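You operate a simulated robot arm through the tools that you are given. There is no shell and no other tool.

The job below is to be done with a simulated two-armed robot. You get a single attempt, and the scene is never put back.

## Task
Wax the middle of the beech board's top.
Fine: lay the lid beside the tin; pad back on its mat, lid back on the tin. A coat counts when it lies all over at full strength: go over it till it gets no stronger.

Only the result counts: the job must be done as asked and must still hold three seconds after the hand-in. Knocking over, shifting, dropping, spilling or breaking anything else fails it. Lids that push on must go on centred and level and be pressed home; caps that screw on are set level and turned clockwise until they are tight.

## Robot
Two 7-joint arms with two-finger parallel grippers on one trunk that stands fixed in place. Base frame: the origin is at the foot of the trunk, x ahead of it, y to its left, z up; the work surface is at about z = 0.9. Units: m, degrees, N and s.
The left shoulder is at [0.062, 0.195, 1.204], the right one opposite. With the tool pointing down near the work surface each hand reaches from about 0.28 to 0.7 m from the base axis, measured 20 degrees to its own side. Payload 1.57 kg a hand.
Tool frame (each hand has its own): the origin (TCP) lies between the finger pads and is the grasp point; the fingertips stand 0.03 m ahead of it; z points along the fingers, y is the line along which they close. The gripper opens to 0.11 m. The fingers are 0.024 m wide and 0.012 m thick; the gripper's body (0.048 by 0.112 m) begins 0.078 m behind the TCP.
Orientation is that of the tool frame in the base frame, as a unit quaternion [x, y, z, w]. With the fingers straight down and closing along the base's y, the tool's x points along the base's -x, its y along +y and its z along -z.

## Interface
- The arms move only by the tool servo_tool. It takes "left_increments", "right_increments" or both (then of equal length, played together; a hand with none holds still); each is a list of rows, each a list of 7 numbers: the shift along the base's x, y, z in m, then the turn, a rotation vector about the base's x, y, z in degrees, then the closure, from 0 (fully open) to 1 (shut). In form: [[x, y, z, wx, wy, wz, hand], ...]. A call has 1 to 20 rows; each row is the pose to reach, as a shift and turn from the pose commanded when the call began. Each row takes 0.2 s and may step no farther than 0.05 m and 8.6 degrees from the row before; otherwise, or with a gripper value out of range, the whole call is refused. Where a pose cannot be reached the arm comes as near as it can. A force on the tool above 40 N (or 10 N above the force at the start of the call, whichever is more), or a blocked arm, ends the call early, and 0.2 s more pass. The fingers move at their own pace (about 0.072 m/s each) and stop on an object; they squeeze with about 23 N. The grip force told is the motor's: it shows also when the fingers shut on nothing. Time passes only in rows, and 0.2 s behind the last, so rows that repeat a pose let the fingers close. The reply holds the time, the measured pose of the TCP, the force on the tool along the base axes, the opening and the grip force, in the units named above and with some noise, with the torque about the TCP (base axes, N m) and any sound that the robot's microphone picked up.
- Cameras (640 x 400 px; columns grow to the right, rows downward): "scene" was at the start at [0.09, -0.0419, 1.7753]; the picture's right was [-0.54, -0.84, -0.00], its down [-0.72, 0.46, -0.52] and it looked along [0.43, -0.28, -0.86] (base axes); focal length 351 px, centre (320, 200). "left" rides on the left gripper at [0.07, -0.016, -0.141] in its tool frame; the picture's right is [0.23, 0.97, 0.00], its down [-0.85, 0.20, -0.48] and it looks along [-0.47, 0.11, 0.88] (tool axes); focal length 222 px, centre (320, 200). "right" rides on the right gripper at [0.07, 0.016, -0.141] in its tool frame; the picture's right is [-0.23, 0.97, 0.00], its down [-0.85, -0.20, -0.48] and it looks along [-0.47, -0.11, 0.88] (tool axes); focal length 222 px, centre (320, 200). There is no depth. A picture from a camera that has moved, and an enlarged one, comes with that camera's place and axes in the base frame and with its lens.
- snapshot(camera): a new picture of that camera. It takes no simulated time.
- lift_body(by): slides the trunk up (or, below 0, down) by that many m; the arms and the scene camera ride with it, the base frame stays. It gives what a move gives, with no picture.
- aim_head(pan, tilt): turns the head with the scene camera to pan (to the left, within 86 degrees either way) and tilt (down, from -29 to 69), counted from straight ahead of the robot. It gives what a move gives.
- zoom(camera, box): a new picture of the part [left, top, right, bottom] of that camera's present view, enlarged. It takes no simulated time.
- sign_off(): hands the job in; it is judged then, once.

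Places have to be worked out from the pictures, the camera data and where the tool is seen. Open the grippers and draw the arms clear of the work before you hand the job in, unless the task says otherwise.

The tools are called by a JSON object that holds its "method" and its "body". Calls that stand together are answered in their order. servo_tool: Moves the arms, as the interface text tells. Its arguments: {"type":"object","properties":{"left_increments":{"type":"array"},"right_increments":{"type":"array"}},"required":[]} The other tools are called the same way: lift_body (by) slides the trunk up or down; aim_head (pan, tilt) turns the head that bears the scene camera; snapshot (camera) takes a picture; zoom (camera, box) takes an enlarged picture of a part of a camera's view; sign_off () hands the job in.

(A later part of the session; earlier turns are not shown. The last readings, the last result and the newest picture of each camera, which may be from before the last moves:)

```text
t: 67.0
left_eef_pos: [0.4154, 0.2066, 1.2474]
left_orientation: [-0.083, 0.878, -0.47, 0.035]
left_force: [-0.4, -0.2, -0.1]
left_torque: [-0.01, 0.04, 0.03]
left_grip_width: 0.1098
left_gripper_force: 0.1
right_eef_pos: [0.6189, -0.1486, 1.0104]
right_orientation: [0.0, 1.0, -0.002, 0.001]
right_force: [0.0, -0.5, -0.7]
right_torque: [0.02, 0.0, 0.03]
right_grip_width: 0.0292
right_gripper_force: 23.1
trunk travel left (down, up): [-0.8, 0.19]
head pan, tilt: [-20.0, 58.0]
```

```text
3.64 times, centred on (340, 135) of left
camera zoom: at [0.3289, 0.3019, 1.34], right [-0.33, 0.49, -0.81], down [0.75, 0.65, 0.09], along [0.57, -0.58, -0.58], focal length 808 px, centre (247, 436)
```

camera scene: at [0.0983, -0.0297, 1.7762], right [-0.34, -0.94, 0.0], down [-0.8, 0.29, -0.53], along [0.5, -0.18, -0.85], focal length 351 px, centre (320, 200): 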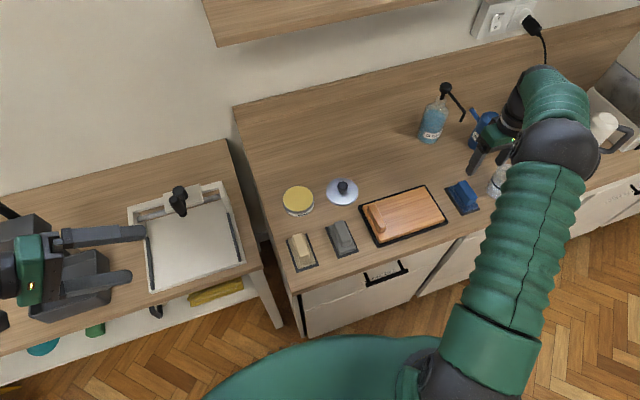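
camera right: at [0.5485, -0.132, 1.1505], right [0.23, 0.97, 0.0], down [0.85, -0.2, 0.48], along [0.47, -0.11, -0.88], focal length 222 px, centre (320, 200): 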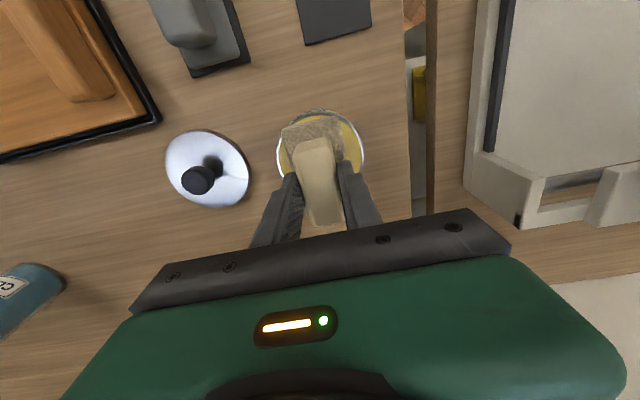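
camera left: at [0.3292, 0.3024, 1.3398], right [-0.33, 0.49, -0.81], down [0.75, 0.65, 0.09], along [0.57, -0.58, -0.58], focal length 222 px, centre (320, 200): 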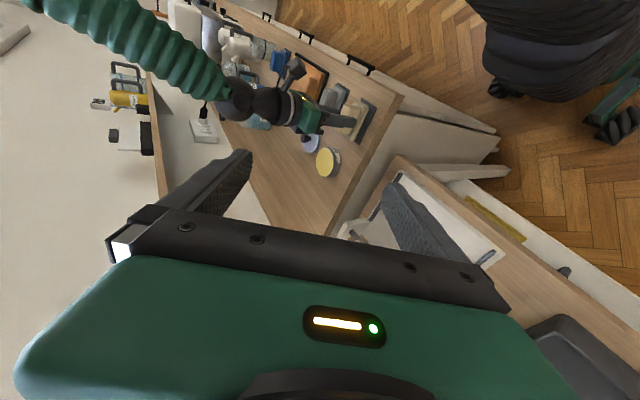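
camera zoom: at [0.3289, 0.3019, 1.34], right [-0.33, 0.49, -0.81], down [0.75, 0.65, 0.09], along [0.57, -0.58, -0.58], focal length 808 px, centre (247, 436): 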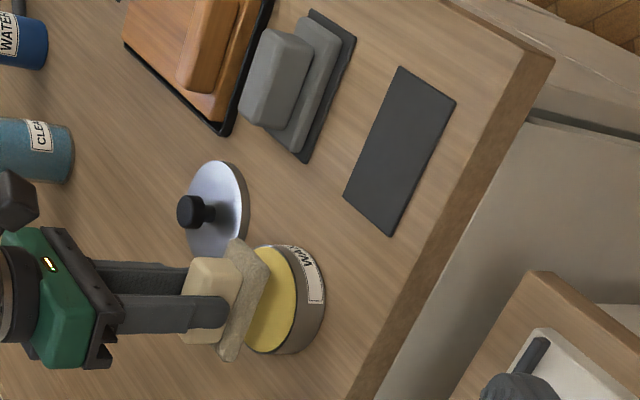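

The pad is centred over the tin. I lower in small steps until it touches the wax.

{"method": "servo_tool", "body": {"right_increments": [[0, 0, -0.008, 0, 0, 0, 1], [0, 0, -0.014, 0, 0, 0, 1], [0, 0, -0.018, 0, 0, 0, 1], [0, 0, -0.022, 0, 0, 0, 1]]}}

{"method": "zoom", "body": {"camera": "left", "box": [290, 120, 370, 190]}}

```text
t: 68.0
left_eef_pos: [0.4166, 0.2066, 1.2481]
left_orientation: [-0.083, 0.878, -0.47, 0.035]
left_force: [0.2, -0.8, -0.4]
left_torque: [-0.01, -0.02, 0.04]
left_grip_width: 0.11
left_gripper_force: 0.1
right_eef_pos: [0.6188, -0.1487, 0.9871]
right_orientation: [0.0, 1.0, -0.001, 0.0]
right_force: [0.6, 0.4, -0.8]
right_torque: [0.01, 0.04, 0.01]
right_grip_width: 0.0292
right_gripper_force: 23.2
trunk travel left (down, up): [-0.8, 0.19]
head pan, tilt: [-20.0, 58.0]
```

```text
5.71 times, centred on (330, 155) of left
camera zoom: at [0.3303, 0.3017, 1.3396], right [-0.33, 0.49, -0.81], down [0.75, 0.65, 0.09], along [0.57, -0.58, -0.59], focal length 1269 px, centre (263, 457)
```

zoom: 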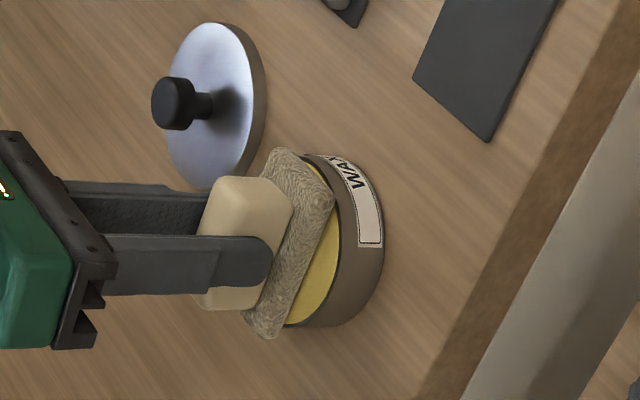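

Not touching yet at z 0.987; continuing in 2–3 mm steps.

{"method": "servo_tool", "body": {"right_increments": [[0, 0, -0.002, 0, 0, 0, 1], [0, 0, -0.004, 0, 0, 0, 1], [0, 0, -0.006, 0, 0, 0, 1]]}}

{"method": "zoom", "body": {"camera": "left", "box": [290, 120, 370, 190]}}

```text
t: 68.8
left_eef_pos: [0.4138, 0.208, 1.2483]
left_orientation: [-0.082, 0.878, -0.47, 0.036]
left_force: [-0.2, 0.2, 0.7]
left_torque: [0.0, -0.02, 0.0]
left_grip_width: 0.1101
left_gripper_force: 0.1
right_eef_pos: [0.6174, -0.1483, 0.9861]
right_orientation: [0.001, 1.0, -0.003, 0.003]
right_force: [2.4, -2.0, 23.1]
right_torque: [-0.09, 0.65, 0.0]
right_grip_width: 0.0294
right_gripper_force: 23.4
trunk travel left (down, up): [-0.8, 0.19]
head pan, tilt: [-20.0, 58.0]
```

```text
5.71 times, centred on (330, 155) of left
camera zoom: at [0.327, 0.3025, 1.3409], right [-0.33, 0.49, -0.81], down [0.75, 0.65, 0.09], along [0.57, -0.58, -0.58], focal length 1269 px, centre (263, 457)
```

zoom: 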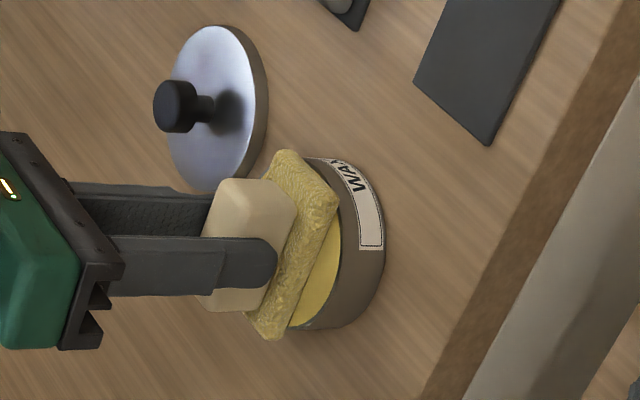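

The sole turned yellow: it has taken up wax. I lift off gently and carry it toward the board, checking that the tin stays.

{"method": "servo_tool", "body": {"right_increments": [[0, 0, 0.006, 0, 0, 0, 1], [0, 0, 0.012, 0, 0, 0, 1], [0, 0, 0.03, 0, 0, 0, 1], [0, 0, 0.06, 0, 0, 0, 1], [0, 0, 0.08, 0, 0, 0, 1]]}}

{"method": "zoom", "body": {"camera": "scene", "box": [250, 130, 400, 260]}}

{"method": "zoom", "body": {"camera": "left", "box": [260, 60, 400, 190]}}

```text
t: 70.0
left_eef_pos: [0.4163, 0.2079, 1.2471]
left_orientation: [-0.082, 0.877, -0.471, 0.035]
left_force: [0.2, -0.4, 0.0]
left_torque: [0.03, -0.01, -0.02]
left_grip_width: 0.11
left_gripper_force: 0.0
right_eef_pos: [0.6179, -0.1481, 1.0618]
right_orientation: [0.0, 1.0, -0.003, 0.0]
right_force: [-0.5, -0.3, -0.9]
right_torque: [0.07, -0.01, -0.01]
right_grip_width: 0.0293
right_gripper_force: 23.0
trunk travel left (down, up): [-0.8, 0.19]
head pan, tilt: [-20.0, 58.0]
```

```text
3.08 times, centred on (325, 195) of scene
camera zoom: at [0.0986, -0.0238, 1.7762], right [-0.34, -0.94, 0.0], down [-0.8, 0.29, -0.53], along [0.5, -0.18, -0.85], focal length 1079 px, centre (305, 215)
```

zoom: 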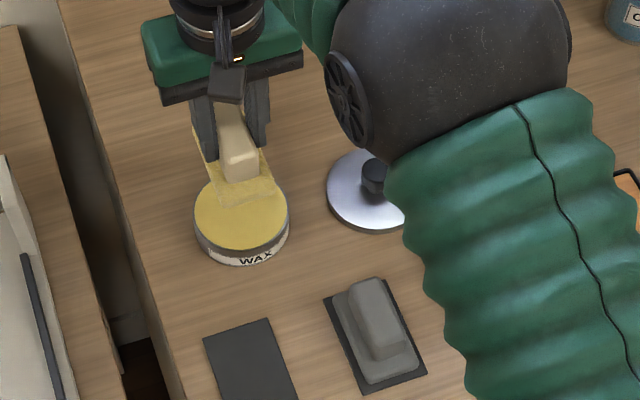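

```text
3.08 times, centred on (330, 125) of left
camera zoom: at [0.3298, 0.3018, 1.3397], right [-0.33, 0.49, -0.81], down [0.75, 0.65, 0.09], along [0.57, -0.58, -0.59], focal length 684 px, centre (289, 431)
```

zoom: 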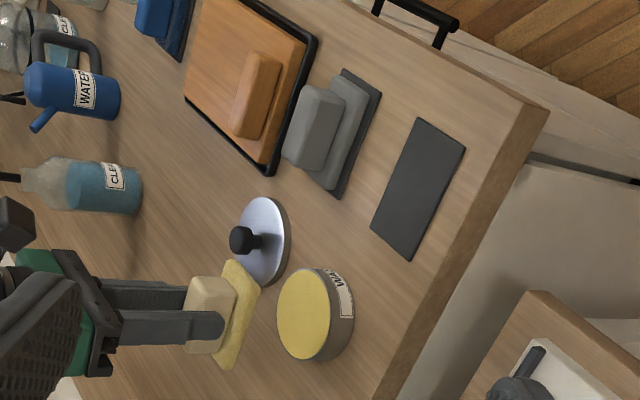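

Wax-loaded pad, tin undisturbed. I carry the pad over to hover above the middle of the board at about (0.479,-0.41).

{"method": "servo_tool", "body": {"right_increments": [[-0.02, -0.037, 0, 0, 0, 0, 1], [-0.04, -0.075, 0, 0, 0, 0, 1], [-0.06, -0.112, 0, 0, 0, 0, 1], [-0.08, -0.15, 0, 0, 0, 0, 1], [-0.1, -0.187, 0, 0, 0, 0, 1], [-0.12, -0.225, -0.01, 0, 0, 0, 1], [-0.139, -0.262, -0.03, 0, 0, 0, 1], [-0.139, -0.262, -0.04, 0, 0, 0, 1]]}}

{"method": "snapshot", "body": {"camera": "right"}}

{"method": "zoom", "body": {"camera": "right", "box": [180, 50, 460, 230]}}

{"method": "snapshot", "body": {"camera": "scene"}}

{"method": "zoom", "body": {"camera": "left", "box": [250, 30, 370, 140]}}

```text
t: 71.8
left_eef_pos: [0.4154, 0.2043, 1.2478]
left_orientation: [-0.083, 0.879, -0.469, 0.035]
left_force: [0.1, -0.4, 1.0]
left_torque: [0.01, -0.01, 0.01]
left_grip_width: 0.11
left_gripper_force: 0.2
right_eef_pos: [0.4777, -0.4125, 1.022]
right_orientation: [0.0, 1.0, -0.001, 0.0]
right_force: [-0.5, 0.1, -0.4]
right_torque: [0.02, 0.03, -0.02]
right_grip_width: 0.0292
right_gripper_force: 23.0
trunk travel left (down, up): [-0.8, 0.19]
head pan, tilt: [-20.0, 58.0]
```

```text
taken
camera right: at [0.4082, -0.3955, 1.1619], right [0.23, 0.97, 0.0], down [0.85, -0.2, 0.48], along [0.47, -0.11, -0.88], focal length 222 px, centre (320, 200)
```

right: 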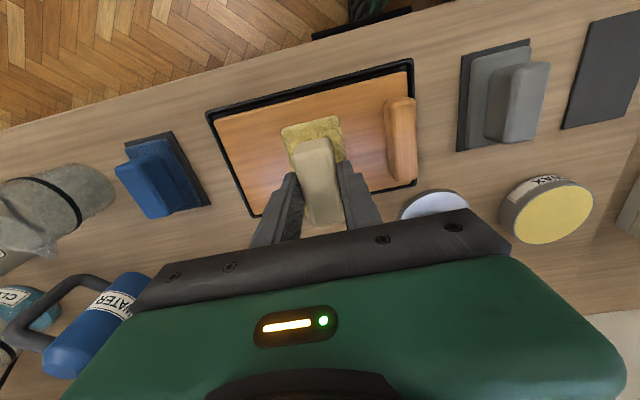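

```text
2.22 times, centred on (320, 140) of right
camera zoom: at [0.4082, -0.3955, 1.1619], right [0.23, 0.97, 0.0], down [0.85, -0.2, 0.48], along [0.47, -0.11, -0.88], focal length 494 px, centre (320, 333)
```

zoom: 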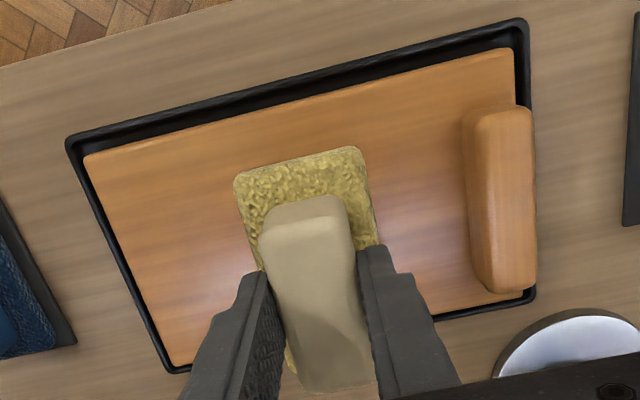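

```text
taken
camera scene: at [0.0986, -0.0275, 1.7762], right [-0.34, -0.94, 0.0], down [-0.8, 0.29, -0.53], along [0.5, -0.18, -0.85], focal length 351 px, centre (320, 200)
```

scene: 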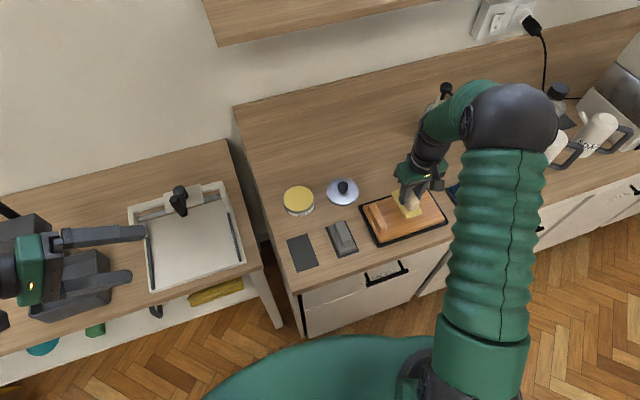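

```text
3.64 times, centred on (310, 85) of left
camera zoom: at [0.3303, 0.299, 1.3402], right [-0.33, 0.49, -0.81], down [0.75, 0.65, 0.09], along [0.57, -0.58, -0.59], focal length 808 px, centre (356, 618)
```

zoom: 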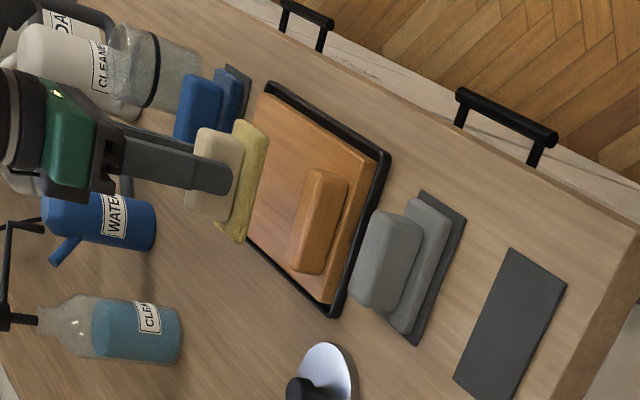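

The pad is centred over the board (board x 0.4215–0.5365, y −0.511…−0.3155; block face at y≈−0.340, so pad centre must stay below about −0.375). I lower to find contact.

{"method": "servo_tool", "body": {"right_increments": [[0.001, 0, -0.015, 0, 0, 0, 1], [0.001, 0, -0.03, 0, 0, 0, 1], [0.001, 0, -0.035, 0, 0, 0, 1], [0.001, 0, -0.038, 0, 0, 0, 1]]}}

```text
t: 72.8
left_eef_pos: [0.4162, 0.2059, 1.2471]
left_orientation: [-0.082, 0.878, -0.469, 0.036]
left_force: [-0.3, 0.0, -0.9]
left_torque: [-0.06, 0.03, 0.01]
left_grip_width: 0.1102
left_gripper_force: 0.0
right_eef_pos: [0.4794, -0.4127, 0.9853]
right_orientation: [0.001, 1.0, -0.002, 0.001]
right_force: [0.3, 0.1, -0.9]
right_torque: [0.03, 0.02, 0.01]
right_grip_width: 0.029
right_gripper_force: 23.2
trunk travel left (down, up): [-0.8, 0.19]
head pan, tilt: [-20.0, 58.0]
```

No contact at 0.985; lowering further in 2 mm steps.

{"method": "servo_tool", "body": {"right_increments": [[0, 0, -0.002, 0, 0, 0, 1], [0, 0, -0.004, 0, 0, 0, 1], [0, 0, -0.006, 0, 0, 0, 1]]}}

```text
t: 73.6
left_eef_pos: [0.416, 0.2065, 1.2462]
left_orientation: [-0.084, 0.878, -0.47, 0.035]
left_force: [0.6, -1.1, 0.3]
left_torque: [0.0, 0.09, 0.0]
left_grip_width: 0.11
left_gripper_force: 0.1
right_eef_pos: [0.4794, -0.4111, 0.9791]
right_orientation: [0.0, 1.0, -0.002, 0.002]
right_force: [-0.7, -1.4, 1.5]
right_torque: [0.02, -0.11, -0.04]
right_grip_width: 0.0293
right_gripper_force: 23.5
trunk travel left (down, up): [-0.8, 0.19]
head pan, tilt: [-20.0, 58.0]
```

Light contact at z 0.979. I press ~2 mm more and make a first to-and-fro stroke along the board, watching forces.

{"method": "servo_tool", "body": {"right_increments": [[0, 0, -0.0015, 0, 0, 0, 1], [0, 0.012, -0.0015, 0, 0, 0, 1], [0, 0.024, -0.0015, 0, 0, 0, 1], [0, 0.036, -0.0015, 0, 0, 0, 1], [0, 0.024, -0.0015, 0, 0, 0, 1], [0, 0.012, -0.0015, 0, 0, 0, 1], [0, 0, -0.0015, 0, 0, 0, 1], [0, -0.012, -0.0015, 0, 0, 0, 1], [0, -0.024, -0.0015, 0, 0, 0, 1], [0, -0.036, -0.0015, 0, 0, 0, 1], [0, -0.048, -0.0015, 0, 0, 0, 1], [0, -0.06, -0.0015, 0, 0, 0, 1], [0, -0.065, -0.0015, 0, 0, 0, 1]]}}

{"method": "zoom", "body": {"camera": "right", "box": [180, 30, 560, 260]}}

{"method": "zoom", "body": {"camera": "scene", "box": [345, 170, 465, 260]}}

```text
t: 76.4
left_eef_pos: [0.4171, 0.2078, 1.247]
left_orientation: [-0.083, 0.878, -0.47, 0.036]
left_force: [0.1, -0.6, 1.2]
left_torque: [-0.03, -0.01, -0.01]
left_grip_width: 0.1099
left_gripper_force: 0.0
right_eef_pos: [0.4798, -0.4759, 0.9782]
right_orientation: [0.0, 1.0, -0.003, -0.001]
right_force: [-1.0, 3.4, 6.4]
right_torque: [0.15, -0.14, 0.04]
right_grip_width: 0.0288
right_gripper_force: 22.3
trunk travel left (down, up): [-0.8, 0.19]
head pan, tilt: [-20.0, 58.0]
```

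```text
1.68 times, centred on (370, 145) of right
camera zoom: at [0.4091, -0.4583, 1.1188], right [0.23, 0.97, 0.0], down [0.86, -0.2, 0.48], along [0.47, -0.11, -0.88], focal length 374 px, centre (236, 293)
```

zoom: 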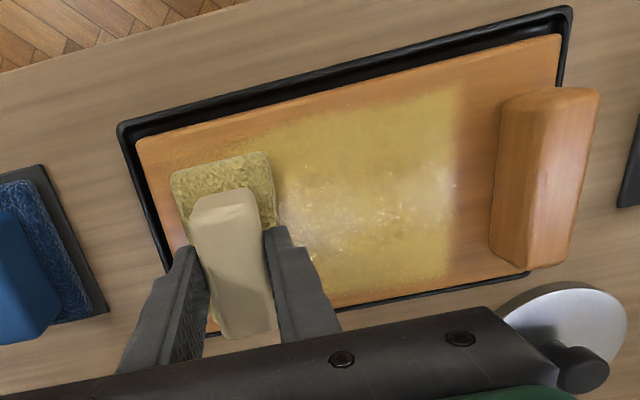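

```text
4.44 times, centred on (405, 215) of scene
camera zoom: at [0.0968, -0.0229, 1.7763], right [-0.34, -0.94, 0.0], down [-0.8, 0.29, -0.53], along [0.5, -0.18, -0.85], focal length 1558 px, centre (-58, 133)
```

zoom: 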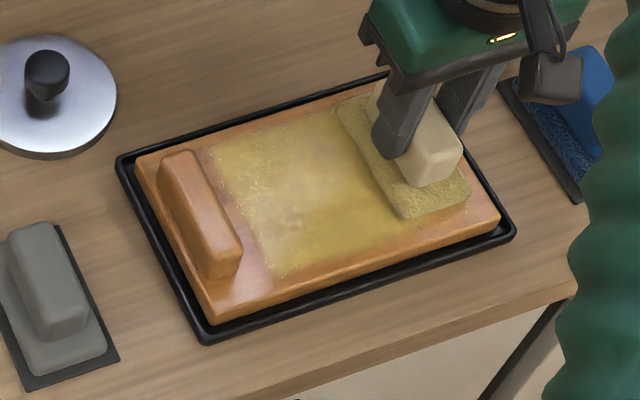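

Wax is visibly laid down over the middle of the board, and neither the board nor tray moved. I keep stroking back and forth over the same zone.

{"method": "servo_tool", "body": {"right_increments": [[0, 0.014, 0, 0, 0, 0, 1], [0, 0.028, 0, 0, 0, 0, 1], [0, 0.042, 0, 0, 0, 0, 1], [0, 0.056, 0, 0, 0, 0, 1], [0, 0.07, 0, 0, 0, 0, 1], [0, 0.084, 0, 0, 0, 0, 1], [0, 0.1, 0, 0, 0, 0, 1], [0, 0.086, 0, 0, 0, 0, 1], [0, 0.072, 0, 0, 0, 0, 1], [0, 0.058, 0, 0, 0, 0, 1], [0, 0.044, 0, 0, 0, 0, 1], [0, 0.03, 0, 0, 0, 0, 1], [0, 0.016, 0, 0, 0, 0, 1], [0, 0, 0, 0, 0, 0, 1], [0, 0.016, 0, 0, 0, 0, 1], [0, 0.032, 0, 0, 0, 0, 1], [0, 0.048, 0, 0, 0, 0, 1], [0, 0.064, 0, 0, 0, 0, 1], [0, 0.08, 0, 0, 0, 0, 1], [0, 0.1, 0, 0, 0, 0, 1]]}}

{"method": "zoom", "body": {"camera": "right", "box": [120, 30, 500, 260]}}

{"method": "zoom", "body": {"camera": "scene", "box": [345, 170, 465, 260]}}

```text
t: 80.6
left_eef_pos: [0.415, 0.2056, 1.2483]
left_orientation: [-0.082, 0.878, -0.47, 0.035]
left_force: [0.4, -0.1, -0.6]
left_torque: [-0.01, 0.01, -0.01]
left_grip_width: 0.1099
left_gripper_force: 0.2
right_eef_pos: [0.4783, -0.3772, 0.9777]
right_orientation: [0.0, 1.0, -0.002, 0.0]
right_force: [-1.5, -8.6, 16.7]
right_torque: [-0.19, -0.13, -0.04]
right_grip_width: 0.0292
right_gripper_force: 23.2
trunk travel left (down, up): [-0.8, 0.19]
head pan, tilt: [-20.0, 58.0]
```

```text
1.68 times, centred on (310, 145) of right
camera zoom: at [0.4087, -0.3599, 1.1182], right [0.23, 0.97, 0.0], down [0.85, -0.2, 0.48], along [0.47, -0.11, -0.88], focal length 374 px, centre (337, 293)
```

zoom: 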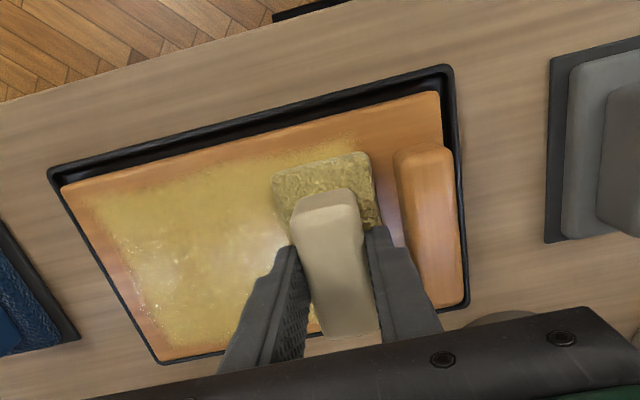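

```text
4.44 times, centred on (405, 215) of scene
camera zoom: at [0.0947, -0.0259, 1.7764], right [-0.34, -0.94, 0.0], down [-0.8, 0.29, -0.53], along [0.5, -0.18, -0.85], focal length 1558 px, centre (-58, 133)
```

zoom: 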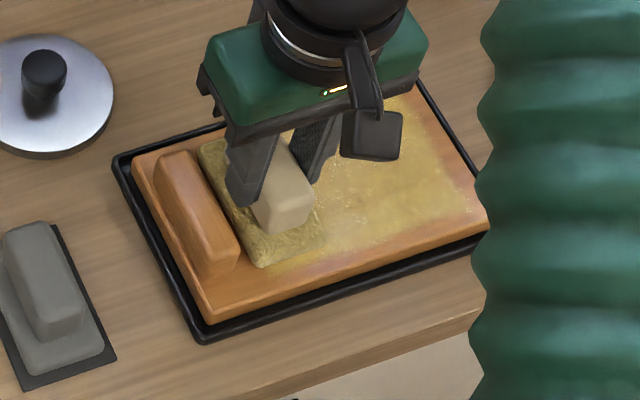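

Coat is spreading; normal force was a bit higher at this end (16.7 N), so I ease 0.5 mm and continue with more passes, then lift to inspect.

{"method": "servo_tool", "body": {"right_increments": [[0, -0.014, 0.0005, 0, 0, 0, 1], [0, -0.028, 0.0005, 0, 0, 0, 1], [0, -0.042, 0.0005, 0, 0, 0, 1], [0, -0.056, 0.0005, 0, 0, 0, 1], [0, -0.07, 0.0005, 0, 0, 0, 1], [0, -0.084, 0.0005, 0, 0, 0, 1], [0, -0.1, 0.0005, 0, 0, 0, 1], [0, -0.086, 0.0005, 0, 0, 0, 1], [0, -0.072, 0.0005, 0, 0, 0, 1], [0, -0.058, 0.0005, 0, 0, 0, 1], [0, -0.044, 0.0005, 0, 0, 0, 1], [0, -0.03, 0.0005, 0, 0, 0, 1], [0, -0.016, 0.0005, 0, 0, 0, 1], [0, 0, 0.0005, 0, 0, 0, 1], [0, -0.016, 0.0005, 0, 0, 0, 1], [0, -0.032, 0.0005, 0, 0, 0, 1], [0, -0.048, 0.0005, 0, 0, 0, 1], [0, -0.064, 0.0005, 0, 0, 0, 1], [0, -0.08, 0.0005, 0, 0, 0, 1], [0, -0.1, 0.0005, 0, 0, 0, 1]]}}

{"method": "zoom", "body": {"camera": "right", "box": [180, 30, 560, 260]}}

{"method": "zoom", "body": {"camera": "scene", "box": [345, 170, 465, 260]}}

```text
t: 84.8
left_eef_pos: [0.4149, 0.2052, 1.2474]
left_orientation: [-0.083, 0.878, -0.47, 0.035]
left_force: [0.4, -0.2, 0.3]
left_torque: [0.05, -0.01, 0.01]
left_grip_width: 0.1098
left_gripper_force: 0.0
right_eef_pos: [0.4795, -0.4769, 0.9786]
right_orientation: [-0.001, 1.0, -0.001, 0.0]
right_force: [0.8, 1.7, 2.0]
right_torque: [0.15, -0.01, -0.05]
right_grip_width: 0.0293
right_gripper_force: 23.1
trunk travel left (down, up): [-0.8, 0.19]
head pan, tilt: [-20.0, 58.0]
```

```text
1.68 times, centred on (370, 145) of right
camera zoom: at [0.4094, -0.4601, 1.1184], right [0.23, 0.97, 0.0], down [0.85, -0.2, 0.48], along [0.47, -0.11, -0.88], focal length 374 px, centre (236, 293)
```

zoom: 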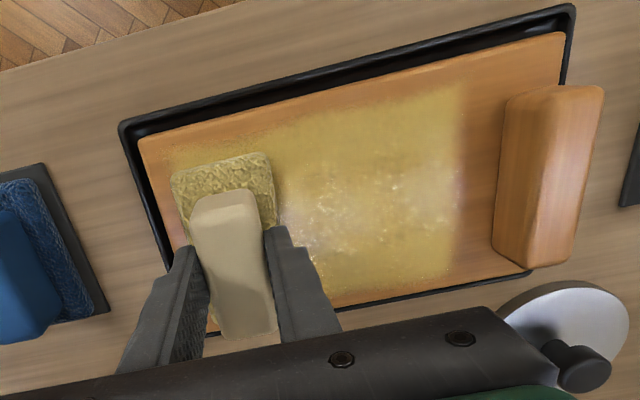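

```text
4.44 times, centred on (405, 215) of scene
camera zoom: at [0.0972, -0.0265, 1.7764], right [-0.34, -0.94, 0.0], down [-0.8, 0.29, -0.53], along [0.5, -0.18, -0.85], focal length 1558 px, centre (-58, 133)
```

zoom: 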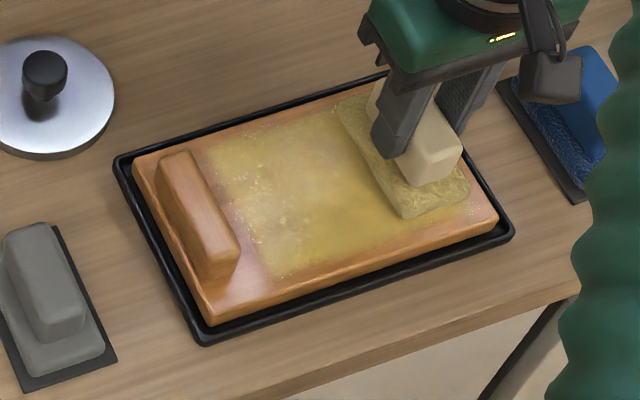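

The coat looks more even. I lift off and move the hand toward the tin for a re-dip; from there I can view the whole board unobstructed.

{"method": "servo_tool", "body": {"right_increments": [[0, 0, 0.01, 0, 0, 0, 1], [0, 0, 0.04, 0, 0, 0, 1], [0, 0, 0.08, 0, 0, 0, 1], [0.02, 0.04, 0.08, 0, 0, 0, 1], [0.04, 0.08, 0.08, 0, 0, 0, 1], [0.06, 0.12, 0.08, 0, 0, 0, 1], [0.08, 0.16, 0.08, 0, 0, 0, 1], [0.1, 0.2, 0.08, 0, 0, 0, 1], [0.115, 0.24, 0.08, 0, 0, 0, 1], [0.125, 0.28, 0.08, 0, 0, 0, 1], [0.14, 0.3285, 0.08, 0, 0, 0, 1]]}}

{"method": "snapshot", "body": {"camera": "scene"}}

{"method": "zoom", "body": {"camera": "left", "box": [270, 40, 350, 130]}}

{"method": "zoom", "body": {"camera": "right", "box": [0, 0, 200, 200]}}

```text
refused: row 11 steps farther than a row can; nothing moved
```

```text
taken
camera scene: at [0.0972, -0.0265, 1.7764], right [-0.34, -0.94, 0.0], down [-0.8, 0.29, -0.53], along [0.5, -0.18, -0.85], focal length 351 px, centre (320, 200)
```

scene: 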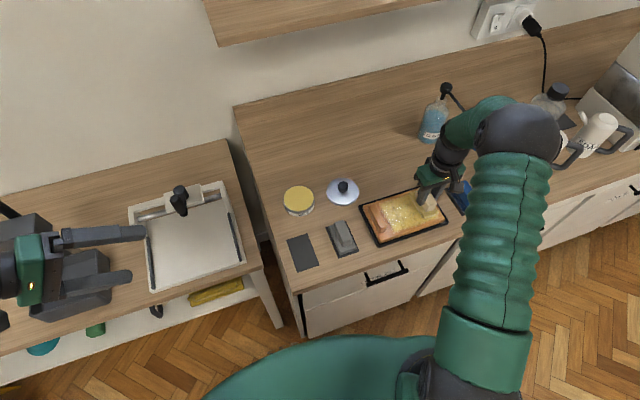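

```text
4.44 times, centred on (310, 85) of left
camera zoom: at [0.3292, 0.2999, 1.3405], right [-0.33, 0.49, -0.81], down [0.75, 0.65, 0.09], along [0.57, -0.58, -0.59], focal length 987 px, centre (364, 711)
```

zoom: 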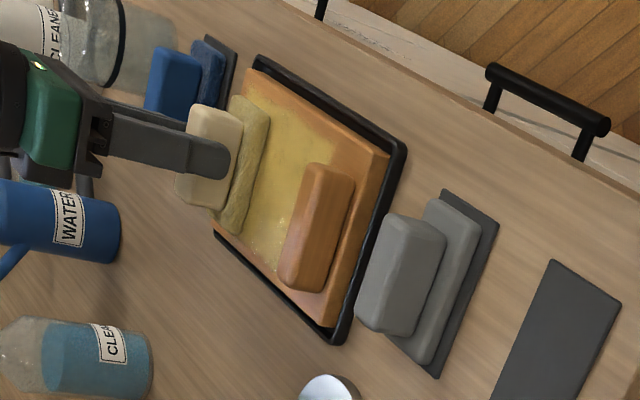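

```text
2.00 times, centred on (100, 100) of right
camera zoom: at [0.4094, -0.4601, 1.1184], right [0.23, 0.97, 0.0], down [0.85, -0.2, 0.48], along [0.47, -0.11, -0.88], focal length 444 px, centre (760, 400)
```

zoom: 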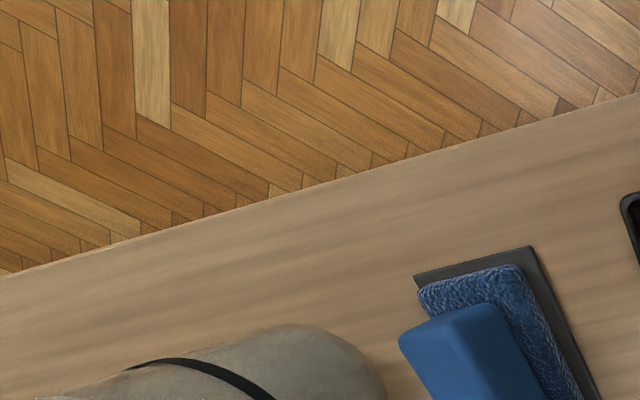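

Last row was slightly too long; resending. The pad's sole has gone paler, so a re-dip is worthwhile.

{"method": "servo_tool", "body": {"right_increments": [[0, 0, 0.01, 0, 0, 0, 1], [0, 0, 0.04, 0, 0, 0, 1], [0, 0, 0.08, 0, 0, 0, 1], [0.02, 0.04, 0.08, 0, 0, 0, 1], [0.04, 0.08, 0.08, 0, 0, 0, 1], [0.06, 0.12, 0.08, 0, 0, 0, 1], [0.08, 0.16, 0.08, 0, 0, 0, 1], [0.1, 0.2, 0.08, 0, 0, 0, 1], [0.115, 0.24, 0.08, 0, 0, 0, 1], [0.125, 0.28, 0.08, 0, 0, 0, 1], [0.135, 0.31, 0.08, 0, 0, 0, 1], [0.1395, 0.3285, 0.07, 0, 0, 0, 1]]}}

{"method": "zoom", "body": {"camera": "scene", "box": [345, 170, 465, 260]}}

{"method": "zoom", "body": {"camera": "left", "box": [260, 40, 380, 190]}}

{"method": "zoom", "body": {"camera": "right", "box": [0, 0, 240, 200]}}

```text
t: 87.4
left_eef_pos: [0.4171, 0.2078, 1.2466]
left_orientation: [-0.082, 0.878, -0.471, 0.035]
left_force: [-0.3, 0.2, -0.9]
left_torque: [-0.01, -0.04, 0.0]
left_grip_width: 0.11
left_gripper_force: 0.1
right_eef_pos: [0.6209, -0.1482, 1.047]
right_orientation: [0.0, 1.0, -0.003, 0.0]
right_force: [-0.1, -0.4, -0.6]
right_torque: [0.04, -0.04, 0.01]
right_grip_width: 0.0291
right_gripper_force: 23.0
trunk travel left (down, up): [-0.8, 0.19]
head pan, tilt: [-20.0, 58.0]
```

```text
4.44 times, centred on (405, 215) of scene
camera zoom: at [0.0997, -0.0231, 1.7762], right [-0.34, -0.94, 0.0], down [-0.8, 0.29, -0.53], along [0.5, -0.18, -0.85], focal length 1558 px, centre (-58, 133)
```

zoom: 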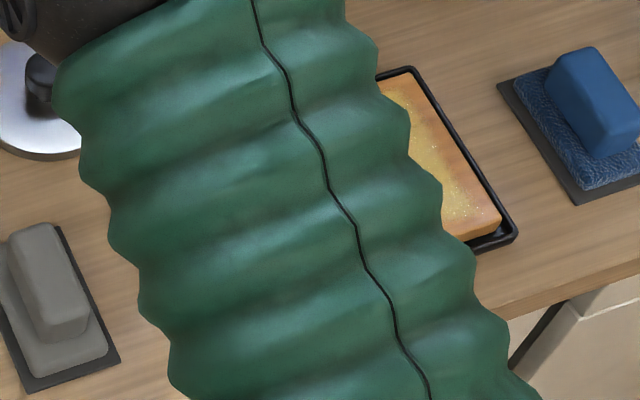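

```text
2.67 times, centred on (320, 115) of left
camera zoom: at [0.3305, 0.3023, 1.3394], right [-0.33, 0.49, -0.81], down [0.75, 0.65, 0.09], along [0.57, -0.58, -0.59], focal length 592 px, centre (320, 427)
```

zoom: 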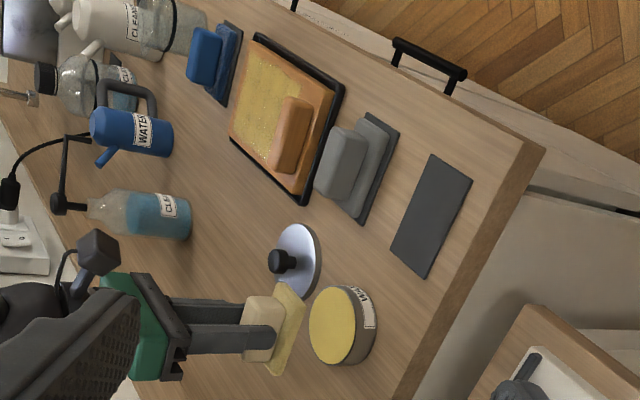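

```text
2.00 times, centred on (120, 100) of right
camera zoom: at [0.5514, -0.1306, 1.1873], right [0.23, 0.97, 0.0], down [0.85, -0.2, 0.48], along [0.47, -0.11, -0.88], focal length 444 px, centre (720, 400)
```

zoom: 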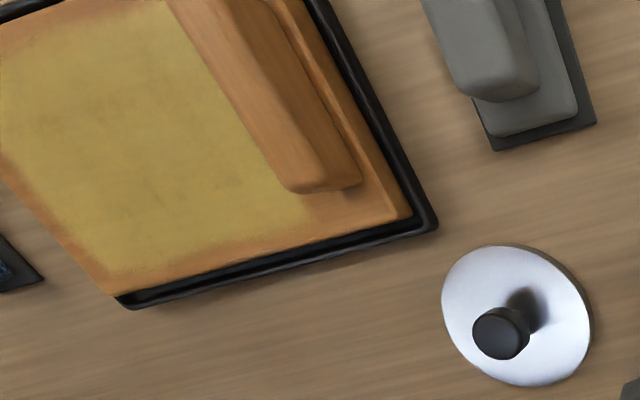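

The coat reads as an even yellow film across the middle. I re-dip to be able to saturate it: straight down onto the wax to light contact.

{"method": "servo_tool", "body": {"right_increments": [[-0.002, 0, -0.03, 0, 0, 0, 1], [-0.002, 0, -0.05, 0, 0, 0, 1], [-0.002, 0, -0.057, 0, 0, 0, 1], [-0.002, 0, -0.061, 0, 0, 0, 1], [-0.002, 0, -0.063, 0, 0, 0, 1], [-0.002, 0, -0.064, 0, 0, 0, 1]]}}

{"method": "zoom", "body": {"camera": "left", "box": [290, 120, 370, 190]}}

```text
t: 88.8
left_eef_pos: [0.4157, 0.2076, 1.2488]
left_orientation: [-0.082, 0.878, -0.47, 0.036]
left_force: [-0.1, 0.2, -0.4]
left_torque: [0.01, 0.02, -0.02]
left_grip_width: 0.1098
left_gripper_force: 0.0
right_eef_pos: [0.6169, -0.1475, 0.9855]
right_orientation: [0.0, 1.0, -0.002, 0.002]
right_force: [-2.2, -0.5, 13.8]
right_torque: [0.22, 0.54, 0.02]
right_grip_width: 0.0291
right_gripper_force: 22.8
trunk travel left (down, up): [-0.8, 0.19]
head pan, tilt: [-20.0, 58.0]
```

```text
5.71 times, centred on (330, 155) of left
camera zoom: at [0.3279, 0.3024, 1.3404], right [-0.33, 0.49, -0.81], down [0.75, 0.65, 0.09], along [0.57, -0.58, -0.58], focal length 1269 px, centre (263, 457)
```

zoom: 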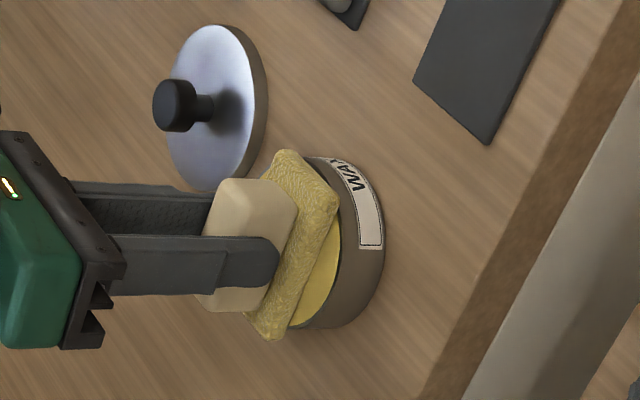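

Recharged (13.8 N contact). I lift, carry back to the board's middle and hover just above the surface.

{"method": "servo_tool", "body": {"right_increments": [[0, 0, 0.01, 0, 0, 0, 1], [0, 0, 0.04, 0, 0, 0, 1], [0, 0, 0.07, 0, 0, 0, 1], [-0.02, -0.038, 0.07, 0, 0, 0, 1], [-0.04, -0.076, 0.07, 0, 0, 0, 1], [-0.06, -0.114, 0.07, 0, 0, 0, 1], [-0.08, -0.152, 0.07, 0, 0, 0, 1], [-0.1, -0.19, 0.07, 0, 0, 0, 1], [-0.12, -0.228, 0.065, 0, 0, 0, 1], [-0.14, -0.264, 0.05, 0, 0, 0, 1], [-0.14, -0.264, 0.02, 0, 0, 0, 1], [-0.14, -0.264, 0.002, 0, 0, 0, 1]]}}

{"method": "zoom", "body": {"camera": "right", "box": [140, 30, 520, 260]}}

```text
t: 91.4
left_eef_pos: [0.4167, 0.2061, 1.2452]
left_orientation: [-0.083, 0.878, -0.47, 0.035]
left_force: [-1.1, -0.1, 0.2]
left_torque: [-0.02, -0.01, -0.04]
left_grip_width: 0.1101
left_gripper_force: 0.0
right_eef_pos: [0.4765, -0.4116, 0.9844]
right_orientation: [-0.001, 1.0, -0.001, 0.0]
right_force: [-0.4, 0.2, -0.6]
right_torque: [-0.02, 0.02, 0.05]
right_grip_width: 0.0292
right_gripper_force: 23.0
trunk travel left (down, up): [-0.8, 0.19]
head pan, tilt: [-20.0, 58.0]
```

```text
1.68 times, centred on (330, 145) of right
camera zoom: at [0.4063, -0.3945, 1.1258], right [0.23, 0.97, 0.0], down [0.85, -0.2, 0.48], along [0.47, -0.11, -0.88], focal length 374 px, centre (303, 293)
```

zoom: 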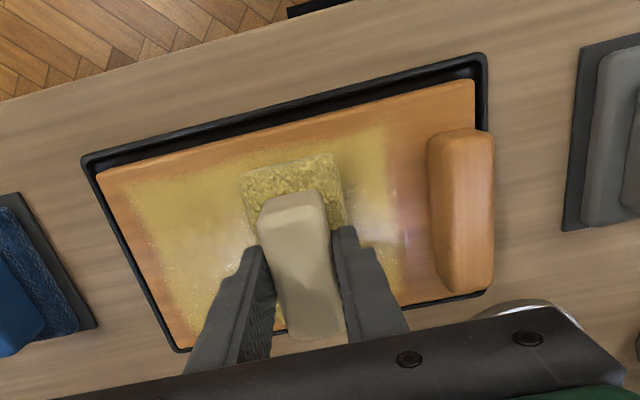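

I press down again and make further passes, shifting a few millimetres in x between strokes so the film is even toward both long edges.

{"method": "servo_tool", "body": {"right_increments": [[0.008, 0, -0.005, 0, 0, 0, 1], [0.008, 0.012, -0.007, 0, 0, 0, 1], [0.008, 0.024, -0.007, 0, 0, 0, 1], [0.008, 0.035, -0.007, 0, 0, 0, 1], [0.008, 0.02, -0.007, 0, 0, 0, 1], [0.008, 0.005, -0.007, 0, 0, 0, 1], [0.008, -0.01, -0.007, 0, 0, 0, 1], [0.008, -0.025, -0.007, 0, 0, 0, 1], [0.008, -0.04, -0.007, 0, 0, 0, 1], [0.008, -0.055, -0.007, 0, 0, 0, 1], [0.008, -0.065, -0.007, 0, 0, 0, 1], [-0.003, -0.065, -0.007, 0, 0, 0, 1], [-0.003, -0.05, -0.007, 0, 0, 0, 1], [-0.003, -0.035, -0.007, 0, 0, 0, 1], [-0.003, -0.02, -0.007, 0, 0, 0, 1], [-0.003, -0.005, -0.007, 0, 0, 0, 1], [-0.003, 0.01, -0.007, 0, 0, 0, 1], [-0.003, 0.022, -0.007, 0, 0, 0, 1], [-0.003, 0.035, -0.007, 0, 0, 0, 1], [0.002, 0.035, -0.007, 0, 0, 0, 1]]}}

{"method": "zoom", "body": {"camera": "right", "box": [120, 30, 500, 260]}}

{"method": "zoom", "body": {"camera": "scene", "box": [345, 170, 465, 260]}}

```text
t: 95.6
left_eef_pos: [0.4166, 0.2053, 1.2472]
left_orientation: [-0.082, 0.878, -0.47, 0.035]
left_force: [-0.7, -0.5, -0.7]
left_torque: [0.05, -0.03, 0.04]
left_grip_width: 0.1098
left_gripper_force: 0.1
right_eef_pos: [0.4782, -0.3769, 0.9793]
right_orientation: [0.0, 1.0, -0.001, 0.0]
right_force: [1.0, 0.0, -0.5]
right_torque: [0.01, 0.01, -0.02]
right_grip_width: 0.0293
right_gripper_force: 23.4
trunk travel left (down, up): [-0.8, 0.19]
head pan, tilt: [-20.0, 58.0]
```

```text
1.68 times, centred on (310, 145) of right
camera zoom: at [0.4098, -0.3597, 1.1195], right [0.23, 0.97, 0.0], down [0.85, -0.2, 0.48], along [0.47, -0.11, -0.88], focal length 374 px, centre (337, 293)
```

zoom: 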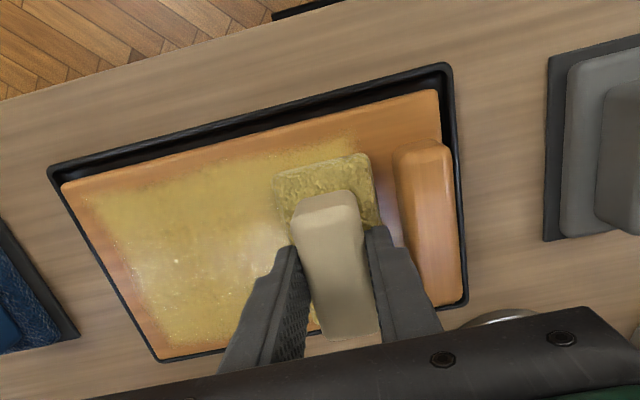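

```text
4.44 times, centred on (405, 215) of scene
camera zoom: at [0.0986, -0.0256, 1.7762], right [-0.34, -0.94, 0.0], down [-0.8, 0.29, -0.53], along [0.5, -0.18, -0.85], focal length 1558 px, centre (-58, 133)
```

zoom: 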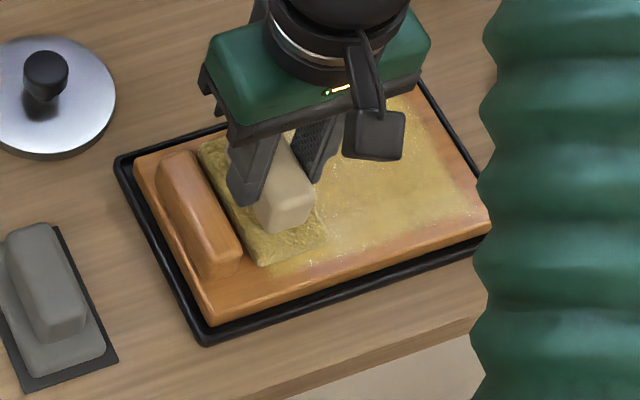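

The reading shows nearly no contact force now, so these passes were light. I press about 2.5 mm deeper to get a real 8–10 N and repeat the strokes.

{"method": "servo_tool", "body": {"right_increments": [[0, -0.004, -0.001, 0, 0, 0, 1], [0, -0.01, -0.0025, 0, 0, 0, 1]]}}

```text
t: 96.2
left_eef_pos: [0.4162, 0.2093, 1.2473]
left_orientation: [-0.083, 0.878, -0.471, 0.035]
left_force: [0.7, -0.4, 0.2]
left_torque: [0.05, 0.03, -0.01]
left_grip_width: 0.1099
left_gripper_force: 0.0
right_eef_pos: [0.4786, -0.3866, 0.9775]
right_orientation: [0.0, 1.0, -0.002, 0.001]
right_force: [0.7, 1.8, 6.1]
right_torque: [0.29, -0.15, 0.0]
right_grip_width: 0.0292
right_gripper_force: 23.2
trunk travel left (down, up): [-0.8, 0.19]
head pan, tilt: [-20.0, 58.0]
```

6 N contact. Now a full series of strokes at this pressure, alternating x by ±5 mm.

{"method": "servo_tool", "body": {"right_increments": [[0.005, 0.01, -0.0005, 0, 0, 0, 1], [0.005, -0.006, -0.0005, 0, 0, 0, 1], [0.005, -0.022, -0.0005, 0, 0, 0, 1], [0.005, -0.038, -0.0005, 0, 0, 0, 1], [0.005, -0.054, -0.0005, 0, 0, 0, 1], [0.005, -0.07, -0.0005, 0, 0, 0, 1], [0.005, -0.09, -0.0005, 0, 0, 0, 1], [-0.005, -0.09, -0.0005, 0, 0, 0, 1], [-0.005, -0.074, -0.0005, 0, 0, 0, 1], [-0.005, -0.058, -0.0005, 0, 0, 0, 1], [-0.005, -0.042, -0.0005, 0, 0, 0, 1], [-0.005, -0.026, -0.0005, 0, 0, 0, 1], [-0.005, -0.01, -0.0005, 0, 0, 0, 1], [-0.005, 0.01, -0.0005, 0, 0, 0, 1], [0, 0.01, -0.0005, 0, 0, 0, 1], [0, -0.01, -0.0005, 0, 0, 0, 1], [0, -0.03, -0.0005, 0, 0, 0, 1], [0, -0.05, -0.0005, 0, 0, 0, 1], [0, -0.07, -0.0005, 0, 0, 0, 1], [0, -0.09, -0.0005, 0, 0, 0, 1]]}}

{"method": "zoom", "body": {"camera": "right", "box": [180, 30, 560, 260]}}

{"method": "zoom", "body": {"camera": "scene", "box": [345, 170, 465, 260]}}

```text
t: 100.4
left_eef_pos: [0.4157, 0.2107, 1.2471]
left_orientation: [-0.084, 0.877, -0.471, 0.035]
left_force: [-1.3, -0.4, 0.8]
left_torque: [-0.01, -0.01, -0.04]
left_grip_width: 0.1098
left_gripper_force: 0.0
right_eef_pos: [0.4781, -0.474, 0.977]
right_orientation: [-0.001, 1.0, -0.003, 0.001]
right_force: [0.7, 4.7, 10.1]
right_torque: [0.36, -0.06, 0.0]
right_grip_width: 0.0289
right_gripper_force: 22.7
trunk travel left (down, up): [-0.8, 0.19]
head pan, tilt: [-20.0, 58.0]
```

```text
1.68 times, centred on (370, 145) of right
camera zoom: at [0.4095, -0.4566, 1.1176], right [0.23, 0.97, -0.01], down [0.85, -0.2, 0.48], along [0.47, -0.11, -0.88], focal length 374 px, centre (236, 293)
```

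zoom: 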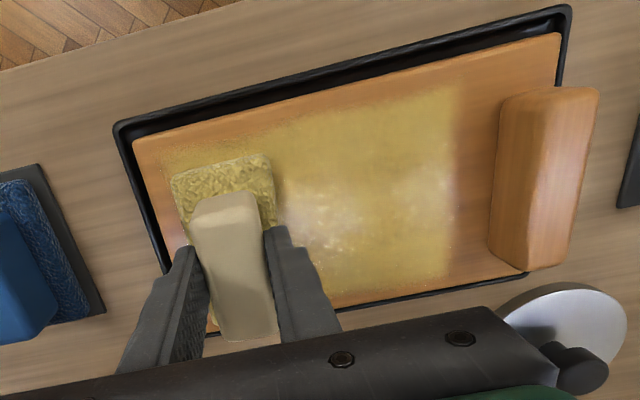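

```text
4.44 times, centred on (405, 215) of scene
camera zoom: at [0.0961, -0.0203, 1.7764], right [-0.34, -0.94, 0.0], down [-0.8, 0.29, -0.53], along [0.5, -0.18, -0.85], focal length 1558 px, centre (-58, 133)
```

zoom: 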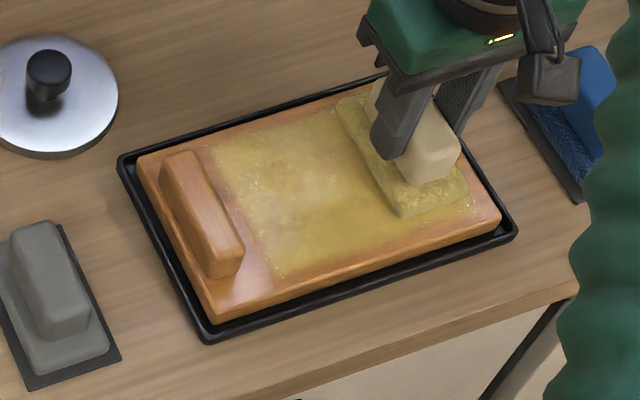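

The film looks even and about as strong as before. I do more saturation passes, extending 4–5 mm closer to the block (pad centre up to −0.3725, still ~5 mm finger clearance).

{"method": "servo_tool", "body": {"right_increments": [[0.006, 0, 0, 0, 0, 0, 1], [0.006, 0.018, 0, 0, 0, 0, 1], [0.006, 0.036, 0, 0, 0, 0, 1], [0.006, 0.054, 0, 0, 0, 0, 1], [0.006, 0.072, 0, 0, 0, 0, 1], [0.006, 0.09, 0, 0, 0, 0, 1], [0.006, 0.104, 0, 0, 0, 0, 1], [-0.006, 0.104, 0, 0, 0, 0, 1], [-0.006, 0.088, 0, 0, 0, 0, 1], [-0.006, 0.07, 0, 0, 0, 0, 1], [-0.006, 0.052, 0, 0, 0, 0, 1], [-0.006, 0.034, 0, 0, 0, 0, 1], [-0.006, 0.016, 0, 0, 0, 0, 1], [-0.006, 0, 0, 0, 0, 0, 1], [0, 0, 0, 0, 0, 0, 1], [0, 0.02, 0, 0, 0, 0, 1], [0, 0.04, 0, 0, 0, 0, 1], [0, 0.06, 0, 0, 0, 0, 1], [0, 0.08, 0, 0, 0, 0, 1], [0, 0.104, 0, 0, 0, 0, 1]]}}

{"method": "zoom", "body": {"camera": "right", "box": [120, 30, 500, 260]}}

{"method": "zoom", "body": {"camera": "scene", "box": [345, 170, 465, 260]}}

```text
t: 104.6
left_eef_pos: [0.416, 0.2076, 1.2454]
left_orientation: [-0.083, 0.878, -0.469, 0.035]
left_force: [0.4, -0.2, 0.2]
left_torque: [-0.02, -0.01, 0.0]
left_grip_width: 0.11
left_gripper_force: 0.0
right_eef_pos: [0.4787, -0.3731, 0.9777]
right_orientation: [0.0, 1.0, -0.002, 0.0]
right_force: [0.3, -1.0, 1.7]
right_torque: [0.0, -0.07, -0.01]
right_grip_width: 0.0292
right_gripper_force: 22.7
trunk travel left (down, up): [-0.8, 0.19]
head pan, tilt: [-20.0, 58.0]
```

```text
1.68 times, centred on (310, 145) of right
camera zoom: at [0.4097, -0.3557, 1.1174], right [0.23, 0.97, 0.0], down [0.86, -0.2, 0.48], along [0.47, -0.11, -0.88], focal length 374 px, centre (337, 293)
```

zoom: 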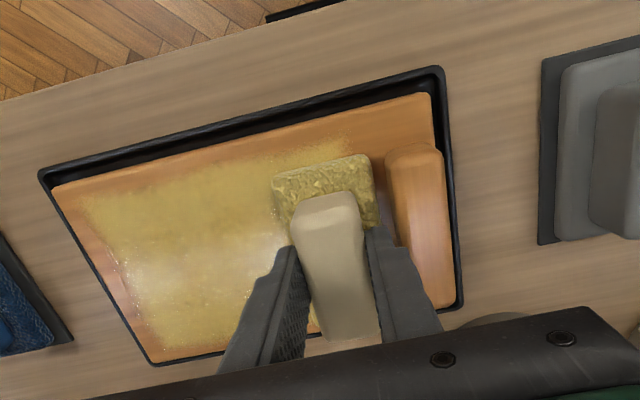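

```text
4.44 times, centred on (405, 215) of scene
camera zoom: at [0.0978, -0.0246, 1.7761], right [-0.34, -0.94, 0.0], down [-0.8, 0.29, -0.53], along [0.5, -0.18, -0.85], focal length 1558 px, centre (-58, 133)
```

zoom: 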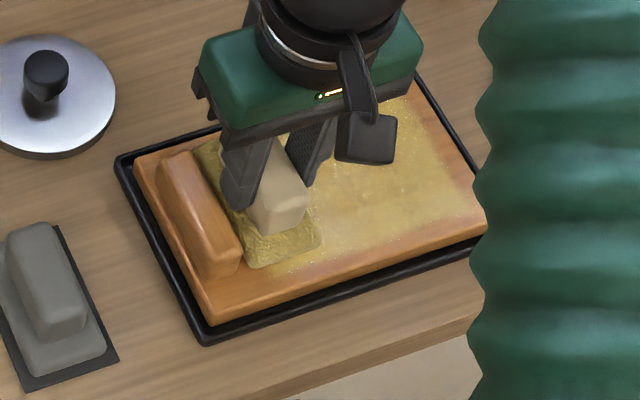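

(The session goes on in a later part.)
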